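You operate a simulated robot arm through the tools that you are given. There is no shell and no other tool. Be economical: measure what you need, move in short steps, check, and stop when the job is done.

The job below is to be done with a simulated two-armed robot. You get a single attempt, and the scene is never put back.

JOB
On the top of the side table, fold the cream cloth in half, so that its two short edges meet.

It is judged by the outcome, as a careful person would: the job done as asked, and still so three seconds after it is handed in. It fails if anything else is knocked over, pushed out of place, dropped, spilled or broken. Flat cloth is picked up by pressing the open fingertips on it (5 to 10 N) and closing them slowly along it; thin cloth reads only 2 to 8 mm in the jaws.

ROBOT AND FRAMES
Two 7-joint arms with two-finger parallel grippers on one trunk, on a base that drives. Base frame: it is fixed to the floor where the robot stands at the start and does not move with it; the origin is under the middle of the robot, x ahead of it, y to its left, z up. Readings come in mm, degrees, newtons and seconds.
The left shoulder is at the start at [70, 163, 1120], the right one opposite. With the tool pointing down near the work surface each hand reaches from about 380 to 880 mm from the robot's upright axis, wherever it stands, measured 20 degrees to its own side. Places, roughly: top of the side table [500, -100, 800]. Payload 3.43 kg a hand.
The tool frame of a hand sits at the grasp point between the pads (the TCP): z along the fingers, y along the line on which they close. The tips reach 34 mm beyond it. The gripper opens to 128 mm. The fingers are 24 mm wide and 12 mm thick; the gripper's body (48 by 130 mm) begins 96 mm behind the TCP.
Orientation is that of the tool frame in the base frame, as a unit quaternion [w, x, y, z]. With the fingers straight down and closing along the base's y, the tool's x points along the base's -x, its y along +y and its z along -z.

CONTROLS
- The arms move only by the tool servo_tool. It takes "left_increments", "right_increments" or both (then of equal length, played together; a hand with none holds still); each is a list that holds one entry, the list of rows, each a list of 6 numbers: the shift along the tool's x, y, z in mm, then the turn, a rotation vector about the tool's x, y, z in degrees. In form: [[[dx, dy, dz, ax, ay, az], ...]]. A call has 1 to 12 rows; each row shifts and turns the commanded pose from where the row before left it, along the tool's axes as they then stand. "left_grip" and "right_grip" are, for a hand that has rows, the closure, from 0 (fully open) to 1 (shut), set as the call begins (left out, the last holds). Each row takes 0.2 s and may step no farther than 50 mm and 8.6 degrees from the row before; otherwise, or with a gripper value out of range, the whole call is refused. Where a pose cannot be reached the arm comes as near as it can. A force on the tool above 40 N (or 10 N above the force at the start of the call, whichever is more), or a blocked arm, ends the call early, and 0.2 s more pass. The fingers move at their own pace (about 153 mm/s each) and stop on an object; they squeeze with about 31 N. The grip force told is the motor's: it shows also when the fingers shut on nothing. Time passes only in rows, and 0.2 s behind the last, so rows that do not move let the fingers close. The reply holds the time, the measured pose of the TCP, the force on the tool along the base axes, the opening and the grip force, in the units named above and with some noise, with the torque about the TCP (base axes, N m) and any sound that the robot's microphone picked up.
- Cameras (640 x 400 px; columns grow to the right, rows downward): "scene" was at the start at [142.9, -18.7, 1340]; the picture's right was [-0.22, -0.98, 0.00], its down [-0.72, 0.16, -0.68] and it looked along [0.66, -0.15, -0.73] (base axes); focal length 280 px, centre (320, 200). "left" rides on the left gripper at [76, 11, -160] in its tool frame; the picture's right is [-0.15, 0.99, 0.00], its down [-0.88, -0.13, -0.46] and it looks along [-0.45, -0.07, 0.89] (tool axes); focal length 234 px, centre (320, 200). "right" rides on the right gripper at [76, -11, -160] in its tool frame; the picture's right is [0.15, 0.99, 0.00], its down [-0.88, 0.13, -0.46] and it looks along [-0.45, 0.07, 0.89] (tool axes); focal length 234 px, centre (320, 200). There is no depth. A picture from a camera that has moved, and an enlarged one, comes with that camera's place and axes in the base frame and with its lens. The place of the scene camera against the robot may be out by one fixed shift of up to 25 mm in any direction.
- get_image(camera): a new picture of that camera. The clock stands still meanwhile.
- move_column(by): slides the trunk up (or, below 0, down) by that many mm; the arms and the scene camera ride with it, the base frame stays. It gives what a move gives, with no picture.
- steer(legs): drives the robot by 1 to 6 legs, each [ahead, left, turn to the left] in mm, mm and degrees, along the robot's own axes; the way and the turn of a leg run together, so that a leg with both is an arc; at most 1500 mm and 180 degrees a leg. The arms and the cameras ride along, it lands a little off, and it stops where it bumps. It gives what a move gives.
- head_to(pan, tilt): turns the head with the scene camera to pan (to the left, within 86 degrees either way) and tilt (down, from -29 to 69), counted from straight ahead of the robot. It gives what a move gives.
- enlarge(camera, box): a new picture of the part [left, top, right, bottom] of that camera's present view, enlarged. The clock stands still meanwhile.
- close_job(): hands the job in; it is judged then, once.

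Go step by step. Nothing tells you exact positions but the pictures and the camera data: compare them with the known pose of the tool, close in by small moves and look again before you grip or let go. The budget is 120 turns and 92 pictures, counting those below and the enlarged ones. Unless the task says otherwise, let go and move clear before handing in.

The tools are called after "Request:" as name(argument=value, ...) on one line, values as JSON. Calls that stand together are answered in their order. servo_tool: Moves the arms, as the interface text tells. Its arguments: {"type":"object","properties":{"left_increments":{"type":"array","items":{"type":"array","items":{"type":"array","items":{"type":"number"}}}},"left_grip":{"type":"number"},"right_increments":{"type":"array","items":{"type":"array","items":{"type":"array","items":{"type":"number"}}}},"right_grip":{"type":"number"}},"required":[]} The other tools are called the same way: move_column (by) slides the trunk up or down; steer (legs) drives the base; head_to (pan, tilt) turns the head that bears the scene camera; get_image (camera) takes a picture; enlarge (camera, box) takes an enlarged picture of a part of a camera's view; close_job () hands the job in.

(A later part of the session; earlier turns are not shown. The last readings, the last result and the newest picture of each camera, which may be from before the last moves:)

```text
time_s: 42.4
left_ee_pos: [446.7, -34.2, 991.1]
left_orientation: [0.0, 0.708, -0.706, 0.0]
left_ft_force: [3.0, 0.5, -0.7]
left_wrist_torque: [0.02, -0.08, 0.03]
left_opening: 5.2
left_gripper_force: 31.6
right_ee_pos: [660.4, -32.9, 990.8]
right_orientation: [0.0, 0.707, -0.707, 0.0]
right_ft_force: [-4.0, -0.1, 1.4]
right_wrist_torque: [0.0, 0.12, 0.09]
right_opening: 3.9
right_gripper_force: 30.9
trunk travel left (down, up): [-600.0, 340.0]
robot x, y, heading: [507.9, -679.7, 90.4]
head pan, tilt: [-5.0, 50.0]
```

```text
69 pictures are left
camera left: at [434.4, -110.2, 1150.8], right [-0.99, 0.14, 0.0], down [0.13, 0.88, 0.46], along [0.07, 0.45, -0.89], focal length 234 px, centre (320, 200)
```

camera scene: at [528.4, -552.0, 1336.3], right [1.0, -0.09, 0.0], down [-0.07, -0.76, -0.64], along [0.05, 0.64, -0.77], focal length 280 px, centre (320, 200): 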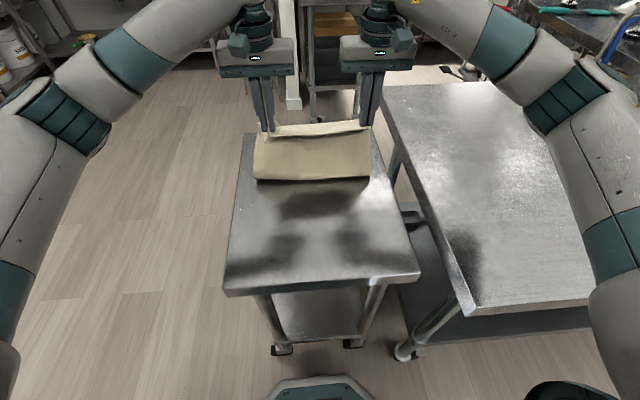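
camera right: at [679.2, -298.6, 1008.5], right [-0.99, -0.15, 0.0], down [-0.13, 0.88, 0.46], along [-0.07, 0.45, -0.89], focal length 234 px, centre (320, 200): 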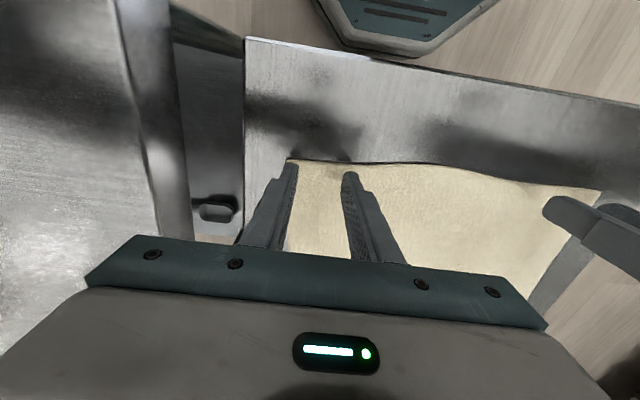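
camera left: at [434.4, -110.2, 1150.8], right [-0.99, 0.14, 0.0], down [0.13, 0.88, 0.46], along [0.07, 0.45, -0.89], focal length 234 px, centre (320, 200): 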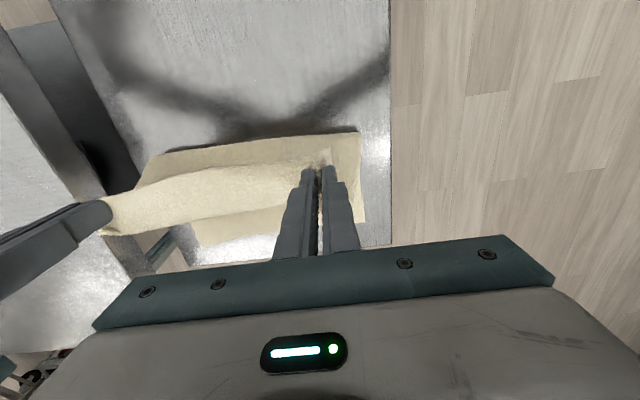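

The cloth is folding cleanly, though the lower layer has slid a little towards me: its far edge now appears at y≈116–126. I carry the held edge forward and down to just above the far edge, then measure again.

Request:
servo_tool(left_increments=[[[-22, 0, 10, 0, 0, 0], [-22, 0, 11, 0, 0, 0], [-18, 0, 12, 0, 0, 0], [-17, 0, 13, 0, 0, 0], [-15, 0, 17, 0, 0, 0], [-15, 0, 18, 0, 0, 0], [-8, 0, 12, 0, 0, 0], [0, 0, 0, 0, 0, 0]]], right_increments=[[[-22, 0, 10, 0, 0, 0], [-22, 0, 11, 0, 0, 0], [-18, 0, 12, 0, 0, 0], [-17, 0, 13, 0, 0, 0], [-15, 0, 17, 0, 0, 0], [-15, 0, 18, 0, 0, 0], [-8, 0, 12, 0, 0, 0], [0, 0, 0, 0, 0, 0]]])

Request:
get_image(camera="left")

Request:
get_image(camera="right")

Request:
get_image(camera="scene")

```text
time_s: 44.2
left_ee_pos: [447.6, 83.2, 897.5]
left_orientation: [0.0, 0.708, -0.707, 0.001]
left_ft_force: [3.0, 0.7, 0.3]
left_wrist_torque: [-0.01, -0.03, 0.02]
left_opening: 4.5
left_gripper_force: 31.1
right_ee_pos: [659.5, 83.7, 896.9]
right_orientation: [0.001, 0.708, -0.706, -0.001]
right_ft_force: [-2.4, 0.5, 0.4]
right_wrist_torque: [-0.02, 0.08, 0.05]
right_opening: 3.8
right_gripper_force: 30.6
trunk travel left (down, up): [-600.0, 340.0]
robot x, y, heading: [508.8, -676.1, 90.0]
head pan, tilt: [-5.0, 50.0]
```

```text
68 pictures are left
camera left: at [434.5, 7.9, 1056.7], right [-0.99, 0.14, 0.0], down [0.13, 0.88, 0.46], along [0.07, 0.45, -0.89], focal length 234 px, centre (320, 200)
```

left: 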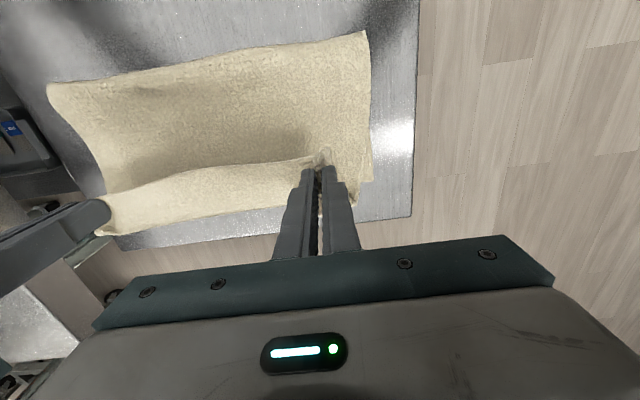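

```text
67 pictures are left
camera right: at [671.7, 7.3, 1058.0], right [-0.99, -0.15, 0.0], down [-0.13, 0.88, 0.46], along [-0.07, 0.45, -0.89], focal length 234 px, centre (320, 200)
```

right: 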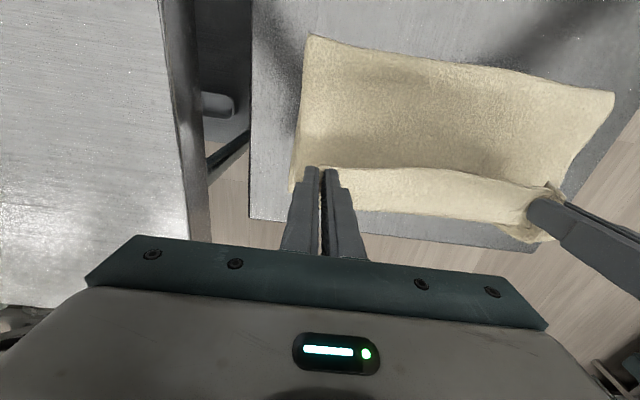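

```text
66 pictures are left
camera scene: at [528.3, -551.5, 1336.3], right [1.0, -0.09, 0.0], down [-0.07, -0.76, -0.64], along [0.06, 0.64, -0.77], focal length 280 px, centre (320, 200)
```

scene: 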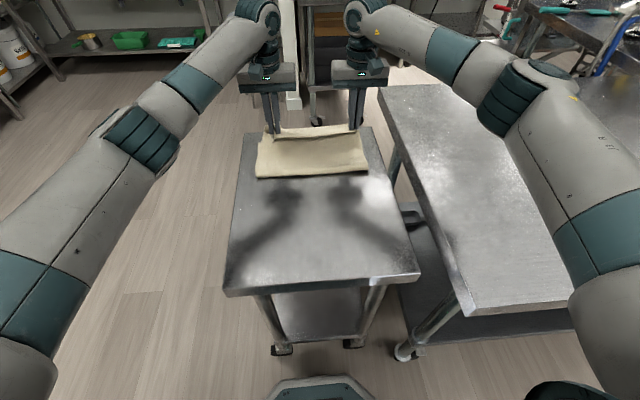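

I need to tell apart the lower layer's far edge and the hanging held edge, so I zoom in on both wrist views.

Request:
enlarge(camera="left", box=[90, 100, 430, 290])

Request:
enlarge(camera="right", box=[240, 110, 580, 290])

Request:
enlarge(camera="scene", box=[220, 90, 400, 200])

```text
1.88 times, centred on (260, 195) of left
camera zoom: at [434.5, 7.9, 1056.7], right [-0.99, 0.14, 0.0], down [0.13, 0.88, 0.46], along [0.07, 0.45, -0.89], focal length 441 px, centre (433, 209)
```

zoom: 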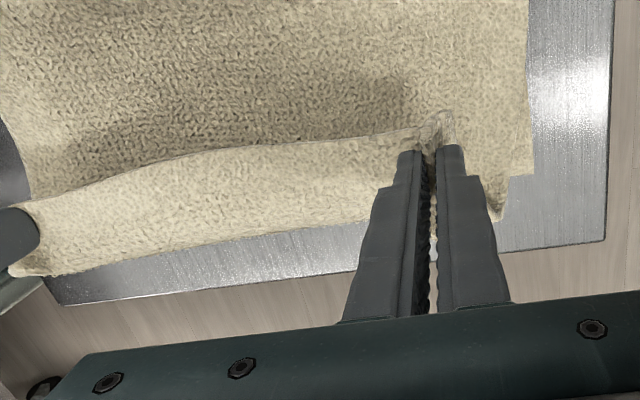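

```text
1.88 times, centred on (410, 200) of right
camera zoom: at [671.7, 7.3, 1058.0], right [-0.99, -0.15, 0.0], down [-0.13, 0.88, 0.46], along [-0.07, 0.45, -0.89], focal length 441 px, centre (151, 200)
```

zoom: 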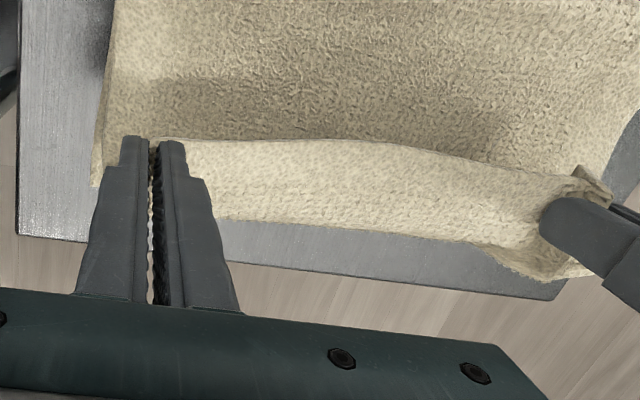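

```text
3.56 times, centred on (310, 145) of scene
camera zoom: at [528.3, -551.5, 1336.3], right [1.0, -0.09, 0.0], down [-0.07, -0.76, -0.64], along [0.06, 0.64, -0.77], focal length 994 px, centre (356, 396)
```

zoom: 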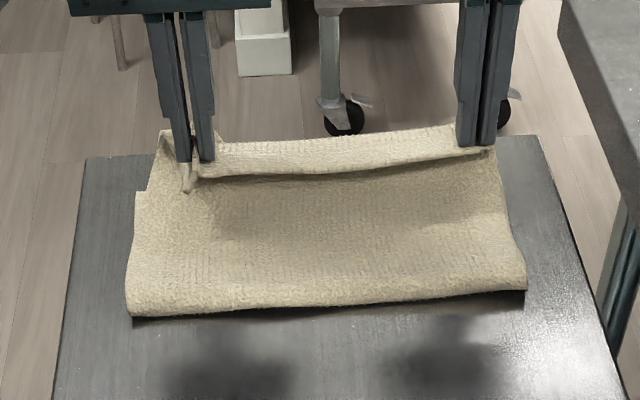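

The views are ambiguous until the held edge is nearer the lower layer, so I lower the hands most of the way and compare the edges again.

Request:
servo_tool(left_increments=[[[-3, 1, 12, 0, 0, 0], [-3, 1, 12, 0, 0, 0], [-2, 1, 12, 0, 0, 0], [0, 0, 0, 0, 0, 0]]], right_increments=[[[-3, 0, 12, 0, 0, 0], [-3, 0, 12, 0, 0, 0], [-2, 0, 12, 0, 0, 0], [0, 0, 0, 0, 0, 0]]])

Request:
get_image(camera="left")

Request:
get_image(camera="right")

Request:
enlarge(camera="scene", box=[220, 90, 400, 200])

```text
time_s: 45.2
left_ee_pos: [442.8, 91.8, 861.1]
left_orientation: [0.0, 0.708, -0.706, -0.001]
left_ft_force: [5.3, 0.9, 0.1]
left_wrist_torque: [0.03, -0.19, 0.03]
left_opening: 4.8
left_gripper_force: 30.7
right_ee_pos: [659.8, 91.3, 859.9]
right_orientation: [0.0, 0.708, -0.706, -0.001]
right_ft_force: [-6.6, -0.8, 1.1]
right_wrist_torque: [-0.03, 0.21, 0.07]
right_opening: 3.9
right_gripper_force: 30.7
trunk travel left (down, up): [-600.0, 340.0]
robot x, y, heading: [508.4, -676.7, 89.9]
head pan, tilt: [-5.0, 50.0]
```

```text
62 pictures are left
camera left: at [431.4, 15.7, 1020.9], right [-0.99, 0.14, 0.0], down [0.13, 0.88, 0.46], along [0.07, 0.45, -0.89], focal length 234 px, centre (320, 200)
```

left: 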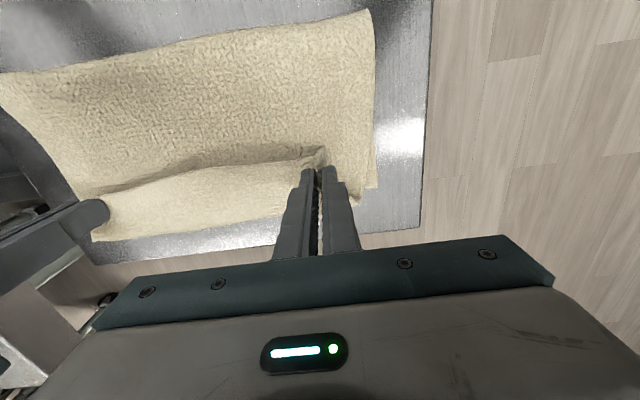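

```text
61 pictures are left
camera right: at [671.3, 15.2, 1020.4], right [-0.99, -0.15, 0.0], down [-0.13, 0.88, 0.46], along [-0.07, 0.45, -0.89], focal length 234 px, centre (320, 200)
```

right: 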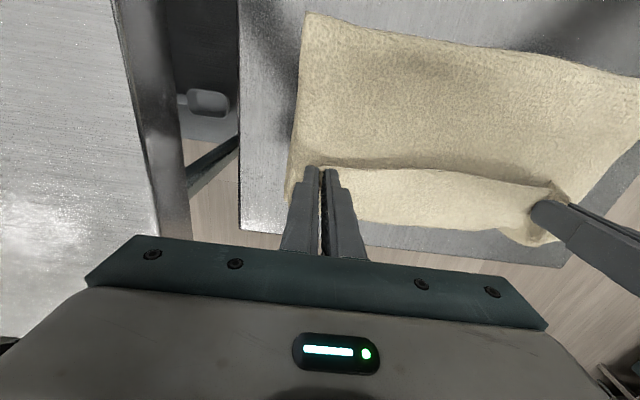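

```text
3.56 times, centred on (310, 145) of scene
camera zoom: at [528.3, -551.7, 1336.3], right [1.0, -0.09, 0.0], down [-0.07, -0.76, -0.64], along [0.06, 0.64, -0.77], focal length 994 px, centre (356, 396)
```

zoom: 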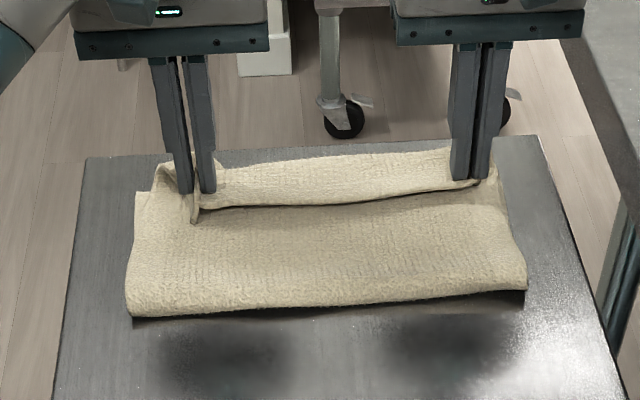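

The held strip is curling back on itself: each jaw clamps it with the edge facing me, so straight lowering would leave the edge folded over. I'll lay the near edge back flat and regrasp right at the edge, closing across it (along y), so the cloth hangs straight from the jaws.

Request:
servo_tool(left_increments=[[[8, -1, -25, 0, 0, 0], [10, -1, -25, 0, 0, 0], [18, 0, -22, 0, 0, 0], [20, 0, -20, 0, 0, 0], [25, 0, -15, 0, 0, 0], [25, 0, -10, 0, 0, 0], [25, 0, -5, 0, 0, 0], [28, 0, 0, 0, 0, 0], [28, 0, 0, 0, 0, 0], [28, 0, 5, 0, 0, 0], [28, 0, 10, 0, 0, 0], [0, 0, 0, 0, 0, 0]]], right_increments=[[[8, 1, -25, 0, 0, 0], [10, 1, -25, 0, 0, 0], [18, 0, -22, 0, 0, 0], [20, 0, -20, 0, 0, 0], [25, 0, -15, 0, 0, 0], [25, 0, -10, 0, 0, 0], [25, 0, -5, 0, 0, 0], [28, 0, 0, 0, 0, 0], [28, 0, 0, 0, 0, 0], [28, 0, 5, 0, 0, 0], [28, 0, 10, 0, 0, 0], [0, 0, 0, 0, 0, 0]]])

Request:
servo_tool(left_increments=[[[22, 0, 18, 0, 0, 0], [20, 0, 20, 0, 0, 0], [18, 0, 22, 0, 0, 0], [14, 2, 25, 0, 0, 0], [10, 2, 25, 0, 0, 0], [8, 2, 13, 0, 0, 0], [0, 0, 0, 0, 0, 0]]], right_increments=[[[22, 0, 18, 0, 0, 0], [20, 0, 20, 0, 0, 0], [18, 0, 22, 0, 0, 0], [14, -2, 25, 0, 0, 0], [10, -2, 25, 0, 0, 0], [8, -2, 13, 0, 0, 0], [0, 0, 0, 0, 0, 0]]])

Request:
get_image(camera="scene")

```text
time_s: 47.8
left_ee_pos: [447.4, -150.1, 968.2]
left_orientation: [0.0, 0.708, -0.706, -0.001]
left_ft_force: [2.7, -0.5, 0.2]
left_wrist_torque: [0.0, -0.03, 0.07]
left_opening: 4.8
left_gripper_force: 30.8
right_ee_pos: [659.3, -151.6, 967.0]
right_orientation: [0.0, 0.707, -0.707, 0.0]
right_ft_force: [-2.5, -1.4, 0.0]
right_wrist_torque: [-0.03, 0.05, 0.02]
right_opening: 3.8
right_gripper_force: 31.5
trunk travel left (down, up): [-600.0, 340.0]
robot x, y, heading: [504.1, -680.0, 90.1]
head pan, tilt: [-5.0, 50.0]
```

```text
time_s: 49.4
left_ee_pos: [441.0, -244.2, 846.3]
left_orientation: [-0.001, 0.708, -0.706, 0.0]
left_ft_force: [10.1, 1.3, 0.8]
left_wrist_torque: [0.04, -0.34, 0.01]
left_opening: 4.9
left_gripper_force: 31.1
right_ee_pos: [664.3, -244.0, 845.4]
right_orientation: [0.0, 0.708, -0.707, -0.001]
right_ft_force: [-10.9, -0.1, 0.5]
right_wrist_torque: [-0.02, 0.37, 0.17]
right_opening: 9.2
right_gripper_force: 31.2
trunk travel left (down, up): [-600.0, 340.0]
robot x, y, heading: [507.0, -679.4, 89.9]
head pan, tilt: [-5.0, 50.0]
```

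```text
59 pictures are left
camera scene: at [528.3, -551.2, 1336.2], right [1.0, -0.09, 0.0], down [-0.07, -0.76, -0.64], along [0.05, 0.64, -0.77], focal length 280 px, centre (320, 200)
```

scene: 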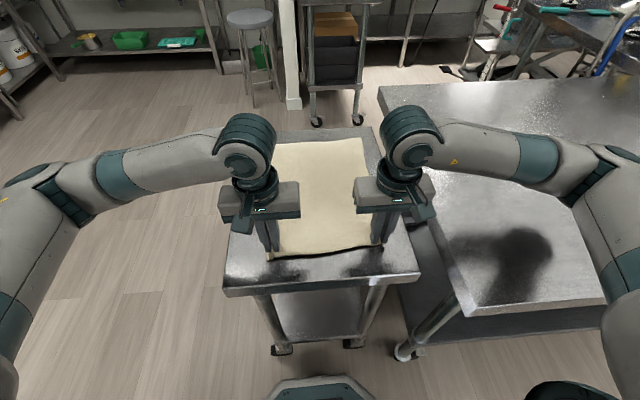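

The cloth is laid back nearly flat. I lower the last few mm, let go, lift clear, and look.

Request:
servo_tool(left_increments=[[[0, 0, 6, 0, 0, 0], [0, 0, 0, 0, 0, 0]]], right_increments=[[[0, 0, 6, 0, 0, 0], [0, 0, 0, 0, 0, 0]]])

Request:
servo_tool(left_increments=[[[0, 0, 0, 0, 0, 0], [0, 0, -5, 0, 0, 0], [0, 0, -30, 0, 0, 0], [20, 0, -40, 0, 0, 0], [20, 0, -40, 0, 0, 0], [0, 0, 0, 0, 0, 0]]], right_increments=[[[0, 0, 0, 0, 0, 0], [0, 0, -5, 0, 0, 0], [0, 0, -30, 0, 0, 0], [20, 0, -40, 0, 0, 0], [20, 0, -40, 0, 0, 0], [0, 0, 0, 0, 0, 0]]], left_grip=0.6, right_grip=0.6)

Request:
get_image(camera="scene")

Request:
get_image(camera="left")

Request:
get_image(camera="right")

```text
time_s: 50.0
left_ee_pos: [441.1, -244.3, 839.6]
left_orientation: [-0.001, 0.708, -0.706, 0.0]
left_ft_force: [12.0, 0.3, 0.8]
left_wrist_torque: [-0.01, -0.38, 0.04]
left_opening: 4.7
left_gripper_force: 31.5
right_ee_pos: [665.0, -245.4, 839.5]
right_orientation: [0.0, 0.708, -0.706, 0.0]
right_ft_force: [-10.6, 0.2, -0.2]
right_wrist_torque: [0.0, 0.38, 0.18]
right_opening: 9.2
right_gripper_force: 30.7
trunk travel left (down, up): [-600.0, 340.0]
robot x, y, heading: [505.1, -680.3, 90.3]
head pan, tilt: [-5.0, 50.0]
```

```text
time_s: 51.4
left_ee_pos: [442.1, -283.6, 954.0]
left_orientation: [0.001, 0.709, -0.706, 0.001]
left_ft_force: [0.8, 0.7, -0.4]
left_wrist_torque: [0.01, -0.02, 0.0]
left_opening: 51.1
left_gripper_force: 0.0
right_ee_pos: [665.8, -283.1, 953.6]
right_orientation: [0.0, 0.708, -0.706, 0.0]
right_ft_force: [-0.4, 0.3, -0.1]
right_wrist_torque: [0.02, -0.02, -0.02]
right_opening: 51.4
right_gripper_force: 0.1
trunk travel left (down, up): [-600.0, 340.0]
robot x, y, heading: [503.6, -676.3, 90.0]
head pan, tilt: [-5.0, 50.0]
```

```text
58 pictures are left
camera scene: at [528.4, -550.4, 1336.1], right [1.0, -0.09, 0.0], down [-0.07, -0.76, -0.64], along [0.05, 0.64, -0.77], focal length 280 px, centre (320, 200)
```

scene: 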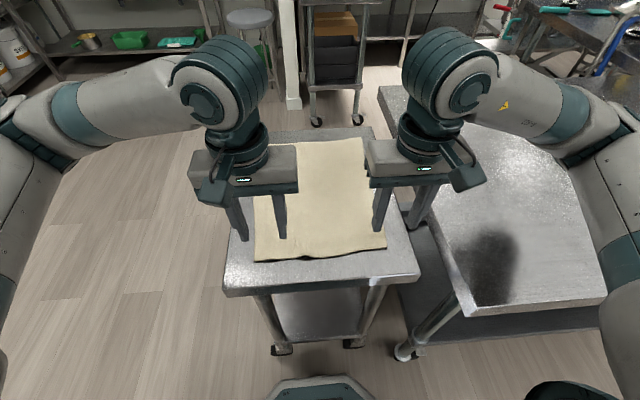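

```text
57 pictures are left
camera left: at [430.1, -358.1, 1114.1], right [-0.99, 0.14, 0.0], down [0.13, 0.88, 0.45], along [0.07, 0.45, -0.89], focal length 234 px, centre (320, 200)
```

left: 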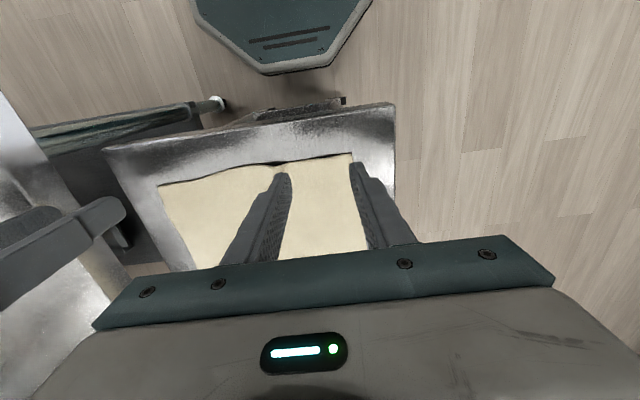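

```text
56 pictures are left
camera right: at [676.7, -358.7, 1114.3], right [-0.99, -0.15, 0.0], down [-0.13, 0.88, 0.46], along [-0.07, 0.45, -0.89], focal length 234 px, centre (320, 200)
```

right: 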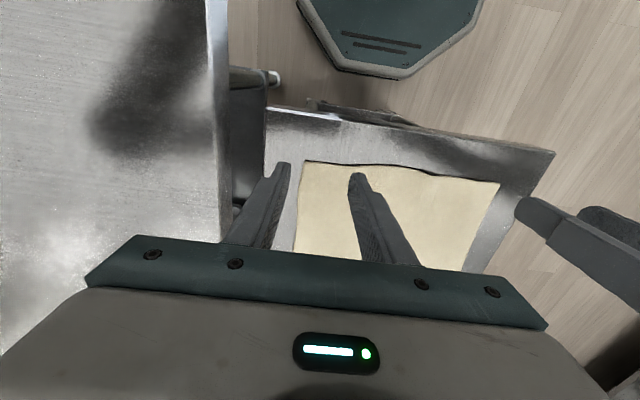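

The cloth is back on the table, lightly rumpled, with its near edge at about y=-265 on the left and -257 on the right. I yaw the hands 90° so the fingers close across the edge.

Request:
servo_tool(left_increments=[[[0, 0, 0, 0, 0, 7.5], [0, 0, 0, 0, 0, 7.5], [0, 0, 0, 0, 0, 7.5], [0, 0, 0, 0, 0, 7.5], [0, 0, 0, 0, 0, 7.5], [0, 0, 0, 0, 0, 7.5], [0, 0, 0, 0, 0, 7.5], [0, 0, 0, 0, 0, 7.5], [0, 0, 0, 0, 0, 7.5], [0, 0, 0, 0, 0, 7.5], [0, 0, 0, 0, 0, 7.5], [0, 0, 0, 0, 0, 7.5]]], right_increments=[[[0, 0, 0, 0, 0, -7.5], [0, 0, 0, 0, 0, -7.5], [0, 0, 0, 0, 0, -7.5], [0, 0, 0, 0, 0, -7.5], [0, 0, 0, 0, 0, -7.5], [0, 0, 0, 0, 0, -7.5], [0, 0, 0, 0, 0, -7.5], [0, 0, 0, 0, 0, -7.5], [0, 0, 0, 0, 0, -7.5], [0, 0, 0, 0, 0, -7.5], [0, 0, 0, 0, 0, -7.5], [0, 0, 0, 0, 0, -7.5]]])

Request:
get_image(camera="left")

Request:
get_image(camera="right")

Request:
get_image(camera="scene")

```text
time_s: 54.0
left_ee_pos: [442.0, -283.4, 954.9]
left_orientation: [0.0, -0.001, 1.0, 0.001]
left_ft_force: [-0.2, 0.7, 0.2]
left_wrist_torque: [-0.02, 0.01, -0.01]
left_opening: 51.0
left_gripper_force: 0.0
right_ee_pos: [664.9, -284.0, 953.8]
right_orientation: [0.0, 1.0, 0.002, 0.0]
right_ft_force: [0.1, -0.4, 0.2]
right_wrist_torque: [-0.02, -0.04, -0.04]
right_opening: 51.4
right_gripper_force: 0.1
trunk travel left (down, up): [-600.0, 340.0]
robot x, y, heading: [507.8, -676.3, 90.1]
head pan, tilt: [-5.0, 50.0]
```

```text
55 pictures are left
camera left: at [364.4, -272.3, 1114.4], right [0.14, 0.99, 0.0], down [0.88, -0.13, 0.46], along [0.45, -0.07, -0.89], focal length 234 px, centre (320, 200)
```

left: 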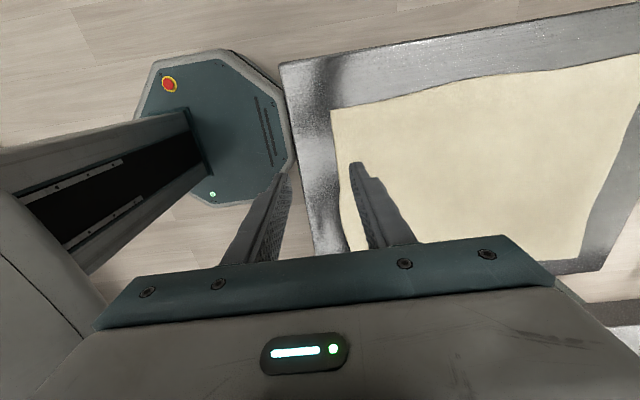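

```text
54 pictures are left
camera right: at [741.4, -272.5, 1114.1], right [0.15, -0.99, 0.0], down [-0.88, -0.13, 0.46], along [-0.45, -0.07, -0.89], focal length 234 px, centre (320, 200)
```

right: 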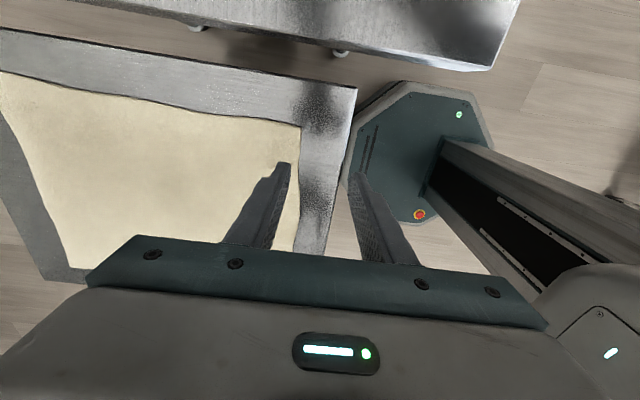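

```text
53 pictures are left
camera scene: at [528.3, -551.4, 1336.3], right [1.0, -0.09, 0.0], down [-0.07, -0.76, -0.64], along [0.06, 0.64, -0.77], focal length 280 px, centre (320, 200)
```

scene: 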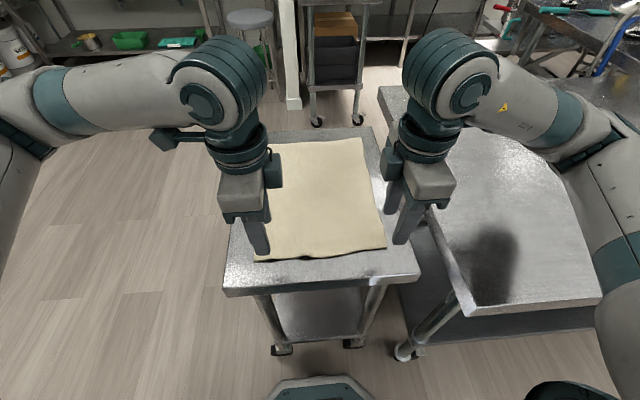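

From this angle the view is very clear: the near edge runs from y≈-264 (left) to -257 (right) and the far edge is at y≈119. I place the jaws across the near edge about 15 mm in from each corner and come down to just above the cloth.

Request:
servo_tool(left_increments=[[[26, 27, 20, 0, 0, 0], [0, 0, 42, 0, 0, 0], [0, 0, 42, 0, 0, 0], [0, 0, 0, 0, 0, 0]]], right_increments=[[[4, -35, 20, 0, 0, 0], [0, 0, 42, 0, 0, 0], [0, 0, 42, 0, 0, 0], [0, 0, 0, 0, 0, 0]]], left_grip=0.69, right_grip=0.69)

Request:
get_image(camera="left")

Request:
get_image(camera="right")

```text
time_s: 55.0
left_ee_pos: [416.0, -254.3, 849.9]
left_orientation: [0.0, -0.002, 1.0, 0.0]
left_ft_force: [0.2, -0.5, -0.4]
left_wrist_torque: [0.03, 0.01, 0.02]
left_opening: 39.6
left_gripper_force: 0.1
right_ee_pos: [659.2, -269.9, 903.2]
right_orientation: [-0.001, 1.0, 0.001, 0.0]
right_ft_force: [-0.1, -0.8, -0.1]
right_wrist_torque: [0.04, 0.01, 0.03]
right_opening: 39.8
right_gripper_force: 0.3
right hand out of reach, approached as far as the arm can: row 1, 2, 3
trunk travel left (down, up): [-600.0, 340.0]
robot x, y, heading: [509.2, -677.0, 90.1]
head pan, tilt: [-5.0, 50.0]
```

```text
52 pictures are left
camera left: at [339.9, -243.6, 1009.8], right [0.14, 0.99, 0.0], down [0.88, -0.13, 0.46], along [0.45, -0.07, -0.89], focal length 234 px, centre (320, 200)
```

left: 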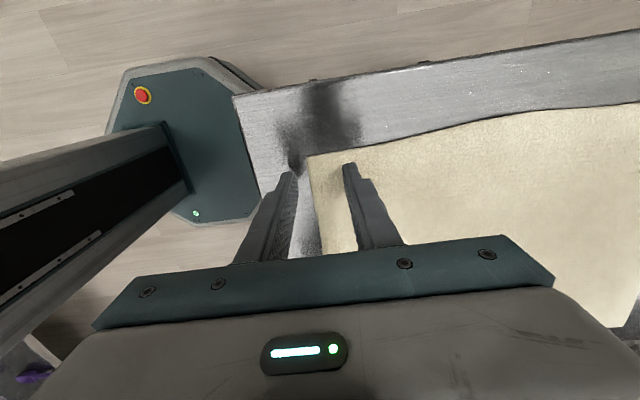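

```text
51 pictures are left
camera right: at [736.1, -258.8, 1062.7], right [0.15, -0.99, 0.0], down [-0.88, -0.13, 0.46], along [-0.45, -0.07, -0.89], focal length 234 px, centre (320, 200)
```

right: 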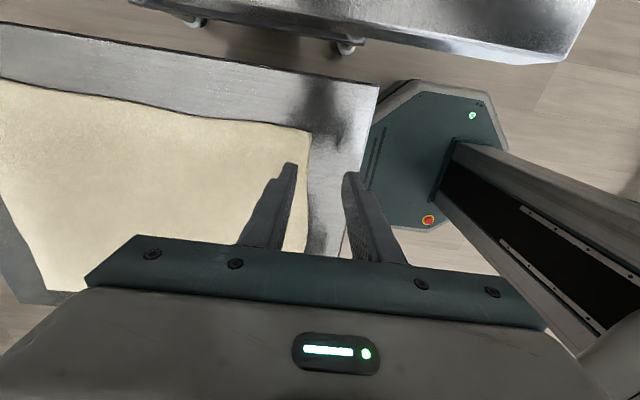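

The right wrist cannot hold that yaw down at the table. I lift the right hand and turn it the other way round (180° from here), which closes along the same line.

Request:
servo_tool(right_increments=[[[0, 0, -45, 0, 0, 0], [0, 0, -45, 0, 0, 7.5], [0, 0, 0, 0, 0, 8.5], [0, 0, 0, 0, 0, 8.5], [0, 0, 0, 0, 0, 8.5], [0, 0, 0, 0, 0, 8.5], [0, 0, 0, 0, 0, 8.5], [0, 0, 0, 0, 0, 8.5], [0, 0, 0, 0, 0, 8.5], [0, 0, 0, 0, 0, 8.5], [0, 0, 0, 0, 0, 8.5], [0, 0, 0, 0, 0, 8.5]]])

Request:
servo_tool(right_increments=[[[0, 0, 0, 0, 0, 8.5], [0, 0, 0, 0, 0, 8.5], [0, 0, 0, 0, 0, 8.5], [0, 0, 0, 0, 0, 8.5], [0, 0, 0, 0, 0, 8.5], [0, 0, 0, 0, 0, 8.5], [0, 0, 0, 0, 0, 8.5], [0, 0, 0, 0, 0, 8.5], [0, 0, 0, 0, 0, 8.5], [0, 0, 0, 0, 0, 8.5], [0, 0, 0, 0, 0, 2.5]]])

```text
time_s: 57.6
left_ee_pos: [416.2, -255.5, 849.1]
left_orientation: [0.0, -0.001, 1.0, 0.0]
left_ft_force: [-0.2, -0.2, 0.0]
left_wrist_torque: [-0.01, 0.04, -0.04]
left_opening: 39.8
left_gripper_force: 0.0
right_ee_pos: [662.7, -268.9, 994.0]
right_orientation: [0.0, -0.69, 0.724, 0.0]
right_ft_force: [0.7, 0.7, -0.2]
right_wrist_torque: [-0.02, 0.01, 0.0]
right_opening: 39.7
right_gripper_force: 0.0
trunk travel left (down, up): [-600.0, 340.0]
robot x, y, heading: [504.7, -676.7, 90.0]
head pan, tilt: [-5.0, 50.0]
```

```text
time_s: 60.0
left_ee_pos: [415.5, -254.2, 849.6]
left_orientation: [0.001, -0.002, 1.0, 0.0]
left_ft_force: [-0.7, -0.2, -0.2]
left_wrist_torque: [0.01, -0.03, -0.02]
left_opening: 39.8
left_gripper_force: 0.0
right_ee_pos: [660.2, -269.4, 994.1]
right_orientation: [0.001, -0.001, 1.0, 0.0]
right_ft_force: [-0.8, 0.9, -0.1]
right_wrist_torque: [0.04, 0.0, -0.02]
right_opening: 39.8
right_gripper_force: 0.1
trunk travel left (down, up): [-600.0, 340.0]
robot x, y, heading: [510.9, -677.8, 90.0]
head pan, tilt: [-5.0, 50.0]
```

The right hand is turned. Now I bring it down over its corner.

Request:
servo_tool(right_increments=[[[-9, 20, 24, 0, 0, 0], [0, 0, 40, 0, 0, 0], [0, 0, 40, 0, 0, 0], [0, 0, 40, 0, 0, 0], [0, 0, 0, 0, 0, 0]]])

Request:
get_image(camera="right")

Request:
enlarge(camera="scene", box=[210, 130, 430, 290])

```text
time_s: 61.2
left_ee_pos: [416.2, -255.0, 849.4]
left_orientation: [0.0, -0.002, 1.0, 0.0]
left_ft_force: [-0.2, 0.3, 0.2]
left_wrist_torque: [0.03, 0.01, 0.0]
left_opening: 39.7
left_gripper_force: 0.1
right_ee_pos: [668.2, -248.6, 849.9]
right_orientation: [-0.001, -0.001, 1.0, 0.001]
right_ft_force: [0.4, -0.3, -0.2]
right_wrist_torque: [-0.06, 0.01, 0.04]
right_opening: 39.8
right_gripper_force: 0.1
trunk travel left (down, up): [-600.0, 340.0]
robot x, y, heading: [507.8, -675.1, 90.0]
head pan, tilt: [-5.0, 50.0]
```

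```text
50 pictures are left
camera right: at [593.5, -259.5, 1010.4], right [-0.15, 0.99, 0.0], down [0.88, 0.13, 0.46], along [0.45, 0.07, -0.89], focal length 234 px, centre (320, 200)
```

right: 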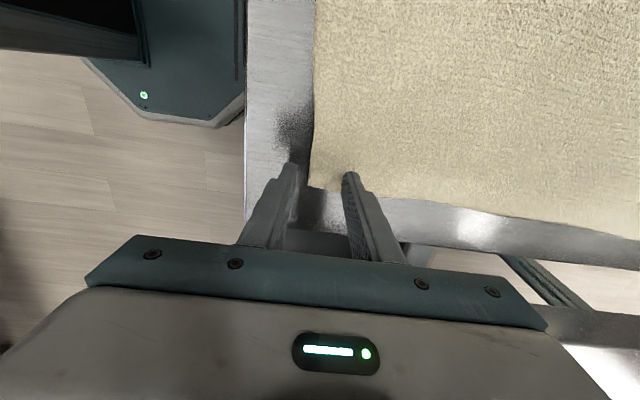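

```text
2.50 times, centred on (320, 210) of scene
camera zoom: at [527.9, -551.6, 1336.3], right [1.0, -0.09, 0.0], down [-0.07, -0.76, -0.64], along [0.06, 0.64, -0.77], focal length 699 px, centre (320, 175)
```

zoom: 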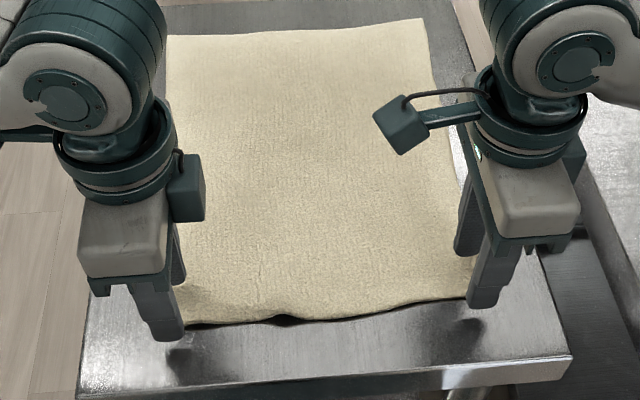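

Both jaws straddle the near edge properly. I go down to contact.

Request:
servo_tool(left_increments=[[[0, 0, 4, 0, 0, 0], [0, 0, 4, 0, 0, 0], [0, 0, 2.5, 0, 0, 0], [0, 0, 0, 0, 0, 0]]], right_increments=[[[0, 0, 4, 0, 0, 0], [0, 0, 4, 0, 0, 0], [0, 0, 2.5, 0, 0, 0], [0, 0, 0, 0, 0, 0]]])

Request:
servo_tool(left_increments=[[[0, 0, 1, 0, 0, 0], [0, 0, 0, 0, 0, 0]]], right_increments=[[[0, 0, 1, 0, 0, 0], [0, 0, 0, 0, 0, 0]]])

```text
time_s: 62.2
left_ee_pos: [414.0, -256.1, 838.9]
left_orientation: [0.0, -0.002, 1.0, 0.0]
left_ft_force: [-0.3, -0.9, 0.1]
left_wrist_torque: [-0.01, -0.02, 0.01]
left_opening: 39.7
left_gripper_force: 0.0
right_ee_pos: [670.5, -249.3, 839.4]
right_orientation: [0.0, -0.002, 1.0, 0.001]
right_ft_force: [1.0, 0.3, 1.2]
right_wrist_torque: [0.05, 0.0, 0.02]
right_opening: 39.9
right_gripper_force: 0.0
trunk travel left (down, up): [-600.0, 340.0]
robot x, y, heading: [506.0, -674.9, 90.0]
head pan, tilt: [-5.0, 50.0]
```

```text
time_s: 62.8
left_ee_pos: [415.6, -256.8, 837.8]
left_orientation: [-0.001, -0.001, 1.0, 0.0]
left_ft_force: [0.0, 0.6, 0.5]
left_wrist_torque: [0.04, 0.01, 0.02]
left_opening: 39.8
left_gripper_force: 0.1
right_ee_pos: [670.7, -249.9, 838.4]
right_orientation: [0.001, 0.001, 1.0, 0.0]
right_ft_force: [0.3, -0.3, 1.5]
right_wrist_torque: [0.02, 0.0, -0.02]
right_opening: 40.1
right_gripper_force: 0.2
trunk travel left (down, up): [-600.0, 340.0]
robot x, y, heading: [503.7, -674.5, 90.0]
head pan, tilt: [-5.0, 50.0]
```

Request:
servo_tool(left_increments=[[[0, 0, 1.2, 0, 0, 0], [0, 0, 0, 0, 0, 0]]], right_increments=[[[0, 0, 1, 0, 0, 0], [0, 0, 0, 0, 0, 0]]])

```text
time_s: 63.4
left_ee_pos: [415.7, -257.1, 838.0]
left_orientation: [0.0, -0.002, 1.0, 0.0]
left_ft_force: [-0.4, 1.7, 5.0]
left_wrist_torque: [0.12, -0.01, -0.01]
left_opening: 40.0
left_gripper_force: 0.4
right_ee_pos: [670.9, -249.7, 837.7]
right_orientation: [0.0, 0.0, 1.0, 0.001]
right_ft_force: [0.4, 0.2, 4.0]
right_wrist_torque: [0.1, 0.01, 0.01]
right_opening: 40.1
right_gripper_force: 0.2
trunk travel left (down, up): [-600.0, 340.0]
robot x, y, heading: [507.3, -676.2, 90.1]
head pan, tilt: [-5.0, 50.0]
```

Contact is made, 4–5 N on the inner fingers. I add a little press and close slowly.

Request:
servo_tool(left_increments=[[[0, 0, 0.6, 0, 0, 0]]], right_increments=[[[0, 0, 0.7, 0, 0, 0]]], left_grip=0.73, right_grip=0.73)

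Request:
servo_tool(left_increments=[[[0, 0, 0, 0, 0, 0]]], right_increments=[[[0, 0, 0, 0, 0, 0]]], left_grip=0.77, right_grip=0.77)

Request:
servo_tool(left_increments=[[[0, 0, 0, 0, 0, 0]]], right_increments=[[[0, 0, 0, 0, 0, 0]]], left_grip=0.81, right_grip=0.81)

Request:
servo_tool(left_increments=[[[0, 0, 0, 0, 0, 0]]], right_increments=[[[0, 0, 0, 0, 0, 0]]], left_grip=0.85, right_grip=0.85)

Request:
enlarge(camera="left", box=[230, 110, 430, 240])

Request:
enlarge(camera="right", box=[230, 110, 430, 240])

```text
time_s: 63.8
left_ee_pos: [415.6, -257.1, 837.3]
left_orientation: [0.0, -0.002, 1.0, 0.001]
left_ft_force: [-0.1, 1.2, 6.3]
left_wrist_torque: [0.2, -0.05, -0.02]
left_opening: 35.0
left_gripper_force: 0.0
right_ee_pos: [669.2, -249.6, 837.7]
right_orientation: [0.0, -0.001, 1.0, 0.001]
right_ft_force: [-0.2, 1.4, 6.9]
right_wrist_torque: [0.18, 0.0, -0.03]
right_opening: 35.0
right_gripper_force: 0.1
trunk travel left (down, up): [-600.0, 340.0]
robot x, y, heading: [507.4, -672.3, 90.4]
head pan, tilt: [-5.0, 50.0]
```

```text
time_s: 64.2
left_ee_pos: [415.6, -257.1, 836.5]
left_orientation: [0.0, -0.002, 1.0, 0.001]
left_ft_force: [0.2, 0.9, 7.4]
left_wrist_torque: [0.19, -0.02, -0.01]
left_opening: 30.4
left_gripper_force: 0.7
right_ee_pos: [669.4, -247.4, 837.6]
right_orientation: [0.0, -0.002, 1.0, 0.001]
right_ft_force: [1.0, 2.2, 7.3]
right_wrist_torque: [0.2, 0.0, -0.04]
right_opening: 30.6
right_gripper_force: 0.4
trunk travel left (down, up): [-600.0, 340.0]
robot x, y, heading: [506.1, -674.6, 90.0]
head pan, tilt: [-5.0, 50.0]
```

```text
time_s: 64.6
left_ee_pos: [415.7, -257.1, 836.2]
left_orientation: [0.0, -0.002, 1.0, 0.0]
left_ft_force: [0.9, -0.7, 9.5]
left_wrist_torque: [0.1, 0.02, -0.01]
left_opening: 23.9
left_gripper_force: 0.1
right_ee_pos: [670.1, -249.5, 837.4]
right_orientation: [0.0, 0.0, 1.0, 0.001]
right_ft_force: [0.2, -1.4, 8.1]
right_wrist_torque: [0.07, 0.0, 0.01]
right_opening: 24.2
right_gripper_force: 0.0
trunk travel left (down, up): [-600.0, 340.0]
robot x, y, heading: [504.5, -677.6, 90.2]
head pan, tilt: [-5.0, 50.0]
```

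```text
time_s: 65.0
left_ee_pos: [415.0, -258.0, 837.2]
left_orientation: [0.0, -0.001, 1.0, 0.0]
left_ft_force: [-1.1, -1.0, 9.0]
left_wrist_torque: [0.06, 0.0, -0.03]
left_opening: 18.5
left_gripper_force: 0.0
right_ee_pos: [669.9, -250.5, 837.8]
right_orientation: [0.0, -0.001, 1.0, 0.0]
right_ft_force: [0.0, -1.0, 7.8]
right_wrist_torque: [0.04, 0.05, -0.01]
right_opening: 18.7
right_gripper_force: 0.0
trunk travel left (down, up): [-600.0, 340.0]
robot x, y, heading: [505.2, -675.3, 90.0]
head pan, tilt: [-5.0, 50.0]
```

```text
3.08 times, centred on (330, 175) of left
camera zoom: at [338.6, -246.1, 997.3], right [0.14, 0.99, 0.0], down [0.88, -0.13, 0.46], along [0.45, -0.06, -0.89], focal length 720 px, centre (289, 277)
```

zoom: 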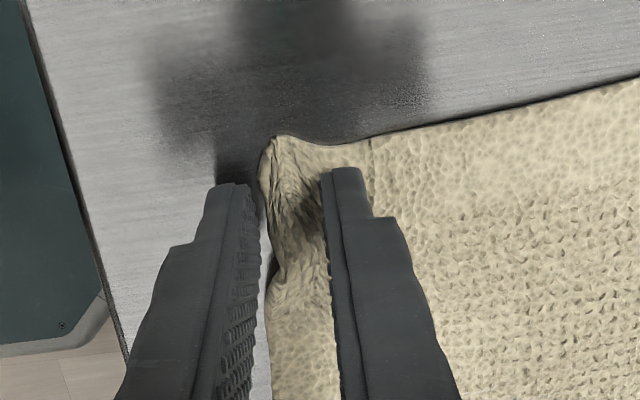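

```text
3.08 times, centred on (330, 175) of right
camera zoom: at [594.7, -262.1, 997.7], right [-0.15, 0.99, 0.0], down [0.88, 0.13, 0.46], along [0.45, 0.07, -0.89], focal length 720 px, centre (289, 277)
```

zoom: 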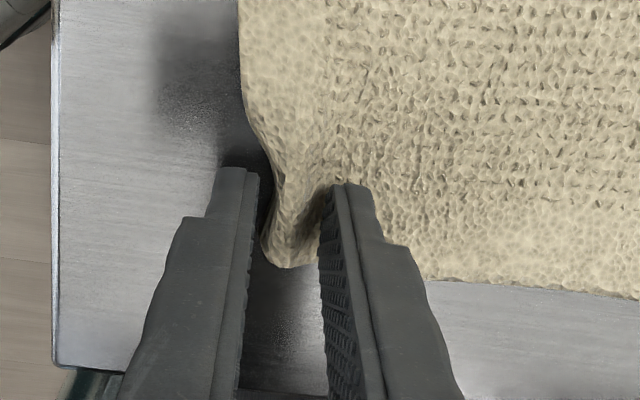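

A ridge is forming at the very edge in both jaws, exactly as wanted. I keep closing.

Request:
servo_tool(left_increments=[[[0, 0, 0, 0, 0, 0]]], right_increments=[[[0, 0, 0, 0, 0, 0]]], left_grip=0.89, right_grip=0.89)

Request:
servo_tool(left_increments=[[[0, 0, 0, 0, 0, 0]]], right_increments=[[[0, 0, 0, 0, 0, 0]]], left_grip=0.93, right_grip=0.93)

Request:
servo_tool(left_increments=[[[0, 0, 0, 0, 0, 0]]], right_increments=[[[0, 0, 0, 0, 0, 0]]], left_grip=0.96, right_grip=0.96)

Request:
servo_tool(left_increments=[[[0, 0, 0, 0, 0, 0], [0, 0, 0, 0, 0, 0]]], right_increments=[[[0, 0, 0, 0, 0, 0], [0, 0, 0, 0, 0, 0]]], left_grip=1.0, right_grip=1.0)

Request:
enlarge(camera="left", box=[230, 110, 430, 240])

Request:
enlarge(camera="right", box=[230, 110, 430, 240])

```text
time_s: 65.4
left_ee_pos: [416.1, -257.2, 837.2]
left_orientation: [0.0, -0.002, 1.0, 0.001]
left_ft_force: [-0.7, -2.1, 8.8]
left_wrist_torque: [0.05, 0.0, 0.01]
left_opening: 13.9
left_gripper_force: 0.2
right_ee_pos: [671.0, -250.4, 837.6]
right_orientation: [0.0, -0.001, 1.0, 0.0]
right_ft_force: [-1.0, -1.7, 6.6]
right_wrist_torque: [0.03, 0.02, 0.01]
right_opening: 13.6
right_gripper_force: 0.1
trunk travel left (down, up): [-600.0, 340.0]
robot x, y, heading: [508.1, -674.9, 89.8]
head pan, tilt: [-5.0, 50.0]
```

```text
time_s: 65.8
left_ee_pos: [414.7, -257.6, 837.0]
left_orientation: [0.0, -0.002, 1.0, 0.001]
left_ft_force: [-0.2, -0.3, 8.9]
left_wrist_torque: [0.05, -0.01, 0.0]
left_opening: 9.3
left_gripper_force: 0.2
right_ee_pos: [669.3, -249.4, 837.4]
right_orientation: [0.001, -0.001, 1.0, 0.001]
right_ft_force: [-0.4, -0.3, 6.9]
right_wrist_torque: [0.04, 0.02, -0.03]
right_opening: 9.5
right_gripper_force: 0.5
trunk travel left (down, up): [-600.0, 340.0]
robot x, y, heading: [508.1, -677.5, 90.1]
head pan, tilt: [-5.0, 50.0]
```

```text
time_s: 66.2
left_ee_pos: [415.4, -257.4, 837.0]
left_orientation: [0.0, -0.002, 1.0, 0.0]
left_ft_force: [-0.4, -0.6, 10.0]
left_wrist_torque: [0.12, -0.03, -0.01]
left_opening: 7.3
left_gripper_force: 1.0
right_ee_pos: [671.0, -249.7, 836.6]
right_orientation: [0.001, -0.002, 1.0, 0.001]
right_ft_force: [-0.1, 0.1, 7.6]
right_wrist_torque: [0.12, 0.04, -0.02]
right_opening: 7.1
right_gripper_force: 1.5
trunk travel left (down, up): [-600.0, 340.0]
robot x, y, heading: [504.4, -675.3, 90.2]
head pan, tilt: [-5.0, 50.0]
```

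```text
time_s: 66.8
left_ee_pos: [414.8, -256.4, 837.4]
left_orientation: [0.0, -0.003, 1.0, 0.001]
left_ft_force: [-0.6, 0.7, 9.1]
left_wrist_torque: [0.08, 0.0, -0.01]
left_opening: 4.1
left_gripper_force: 30.8
right_ee_pos: [669.3, -248.9, 838.1]
right_orientation: [-0.001, 0.0, 1.0, 0.0]
right_ft_force: [0.3, 0.8, 6.3]
right_wrist_torque: [0.09, 0.04, -0.05]
right_opening: 4.3
right_gripper_force: 31.0
trunk travel left (down, up): [-600.0, 340.0]
robot x, y, heading: [502.5, -675.0, 90.1]
head pan, tilt: [-5.0, 50.0]
```

```text
3.08 times, centred on (330, 175) of left
camera zoom: at [338.6, -245.5, 997.2], right [0.14, 0.99, 0.0], down [0.88, -0.13, 0.46], along [0.45, -0.06, -0.89], focal length 720 px, centre (289, 277)
```

zoom: 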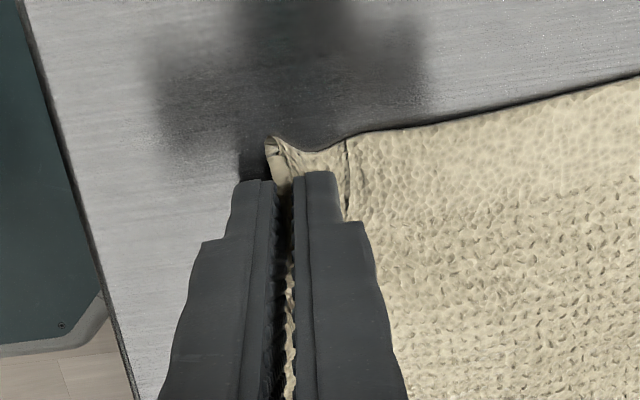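

```text
3.08 times, centred on (330, 175) of right
camera zoom: at [594.8, -261.5, 997.6], right [-0.15, 0.99, 0.0], down [0.88, 0.13, 0.46], along [0.45, 0.07, -0.89], focal length 720 px, centre (289, 277)
```

zoom: 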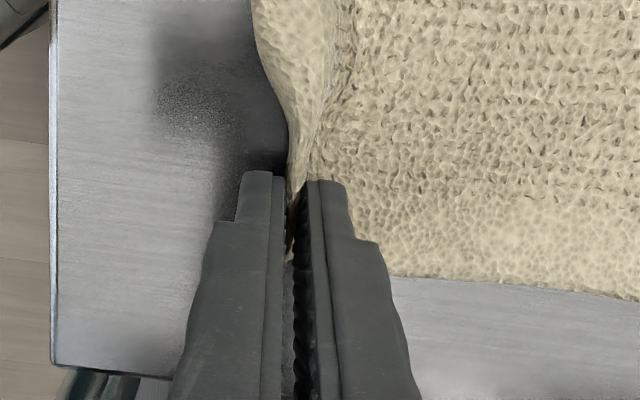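

Both hands have the edge itself (about 4 mm in the jaws). I lift 40 mm and check the hold.

Request:
servo_tool(left_increments=[[[0, 2, -15, 0, 0, 0], [0, 3, -20, 0, 0, 0], [0, 5, -20, 0, 0, 0], [0, 0, 0, 0, 0, 0]]], right_increments=[[[0, 2, -15, 0, 0, 0], [0, 3, -20, 0, 0, 0], [0, 5, -20, 0, 0, 0], [0, 0, 0, 0, 0, 0]]])

Request:
get_image(camera="left")

Request:
get_image(camera="right")

```text
time_s: 67.8
left_ee_pos: [415.7, -248.0, 890.9]
left_orientation: [0.0, -0.001, 1.0, 0.0]
left_ft_force: [0.0, 0.2, 0.7]
left_wrist_torque: [-0.01, -0.04, -0.03]
left_opening: 3.9
left_gripper_force: 31.3
right_ee_pos: [669.7, -240.2, 890.9]
right_orientation: [0.0, -0.001, 1.0, 0.0]
right_ft_force: [0.3, 0.4, 0.6]
right_wrist_torque: [0.02, -0.01, -0.02]
right_opening: 4.5
right_gripper_force: 30.6
trunk travel left (down, up): [-600.0, 340.0]
robot x, y, heading: [507.9, -676.4, 90.2]
head pan, tilt: [-5.0, 50.0]
```

```text
44 pictures are left
camera left: at [339.0, -235.7, 1050.9], right [0.14, 0.99, 0.0], down [0.88, -0.13, 0.46], along [0.45, -0.07, -0.89], focal length 234 px, centre (320, 200)
```

left: 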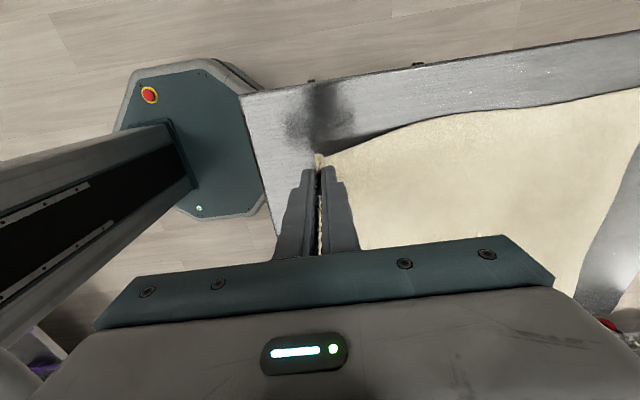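

```text
43 pictures are left
camera right: at [594.5, -251.4, 1051.8], right [-0.15, 0.99, 0.0], down [0.88, 0.13, 0.46], along [0.45, 0.07, -0.89], focal length 234 px, centre (320, 200)
```

right: 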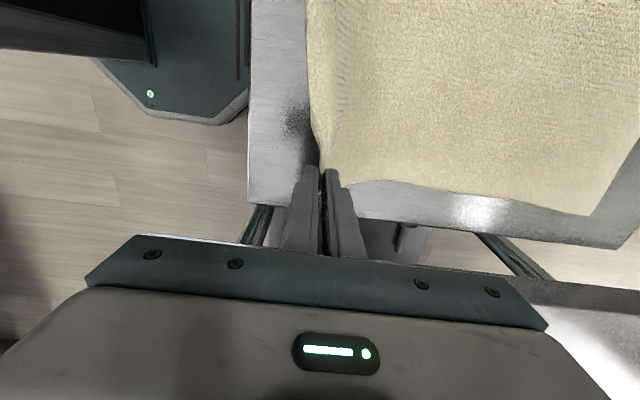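

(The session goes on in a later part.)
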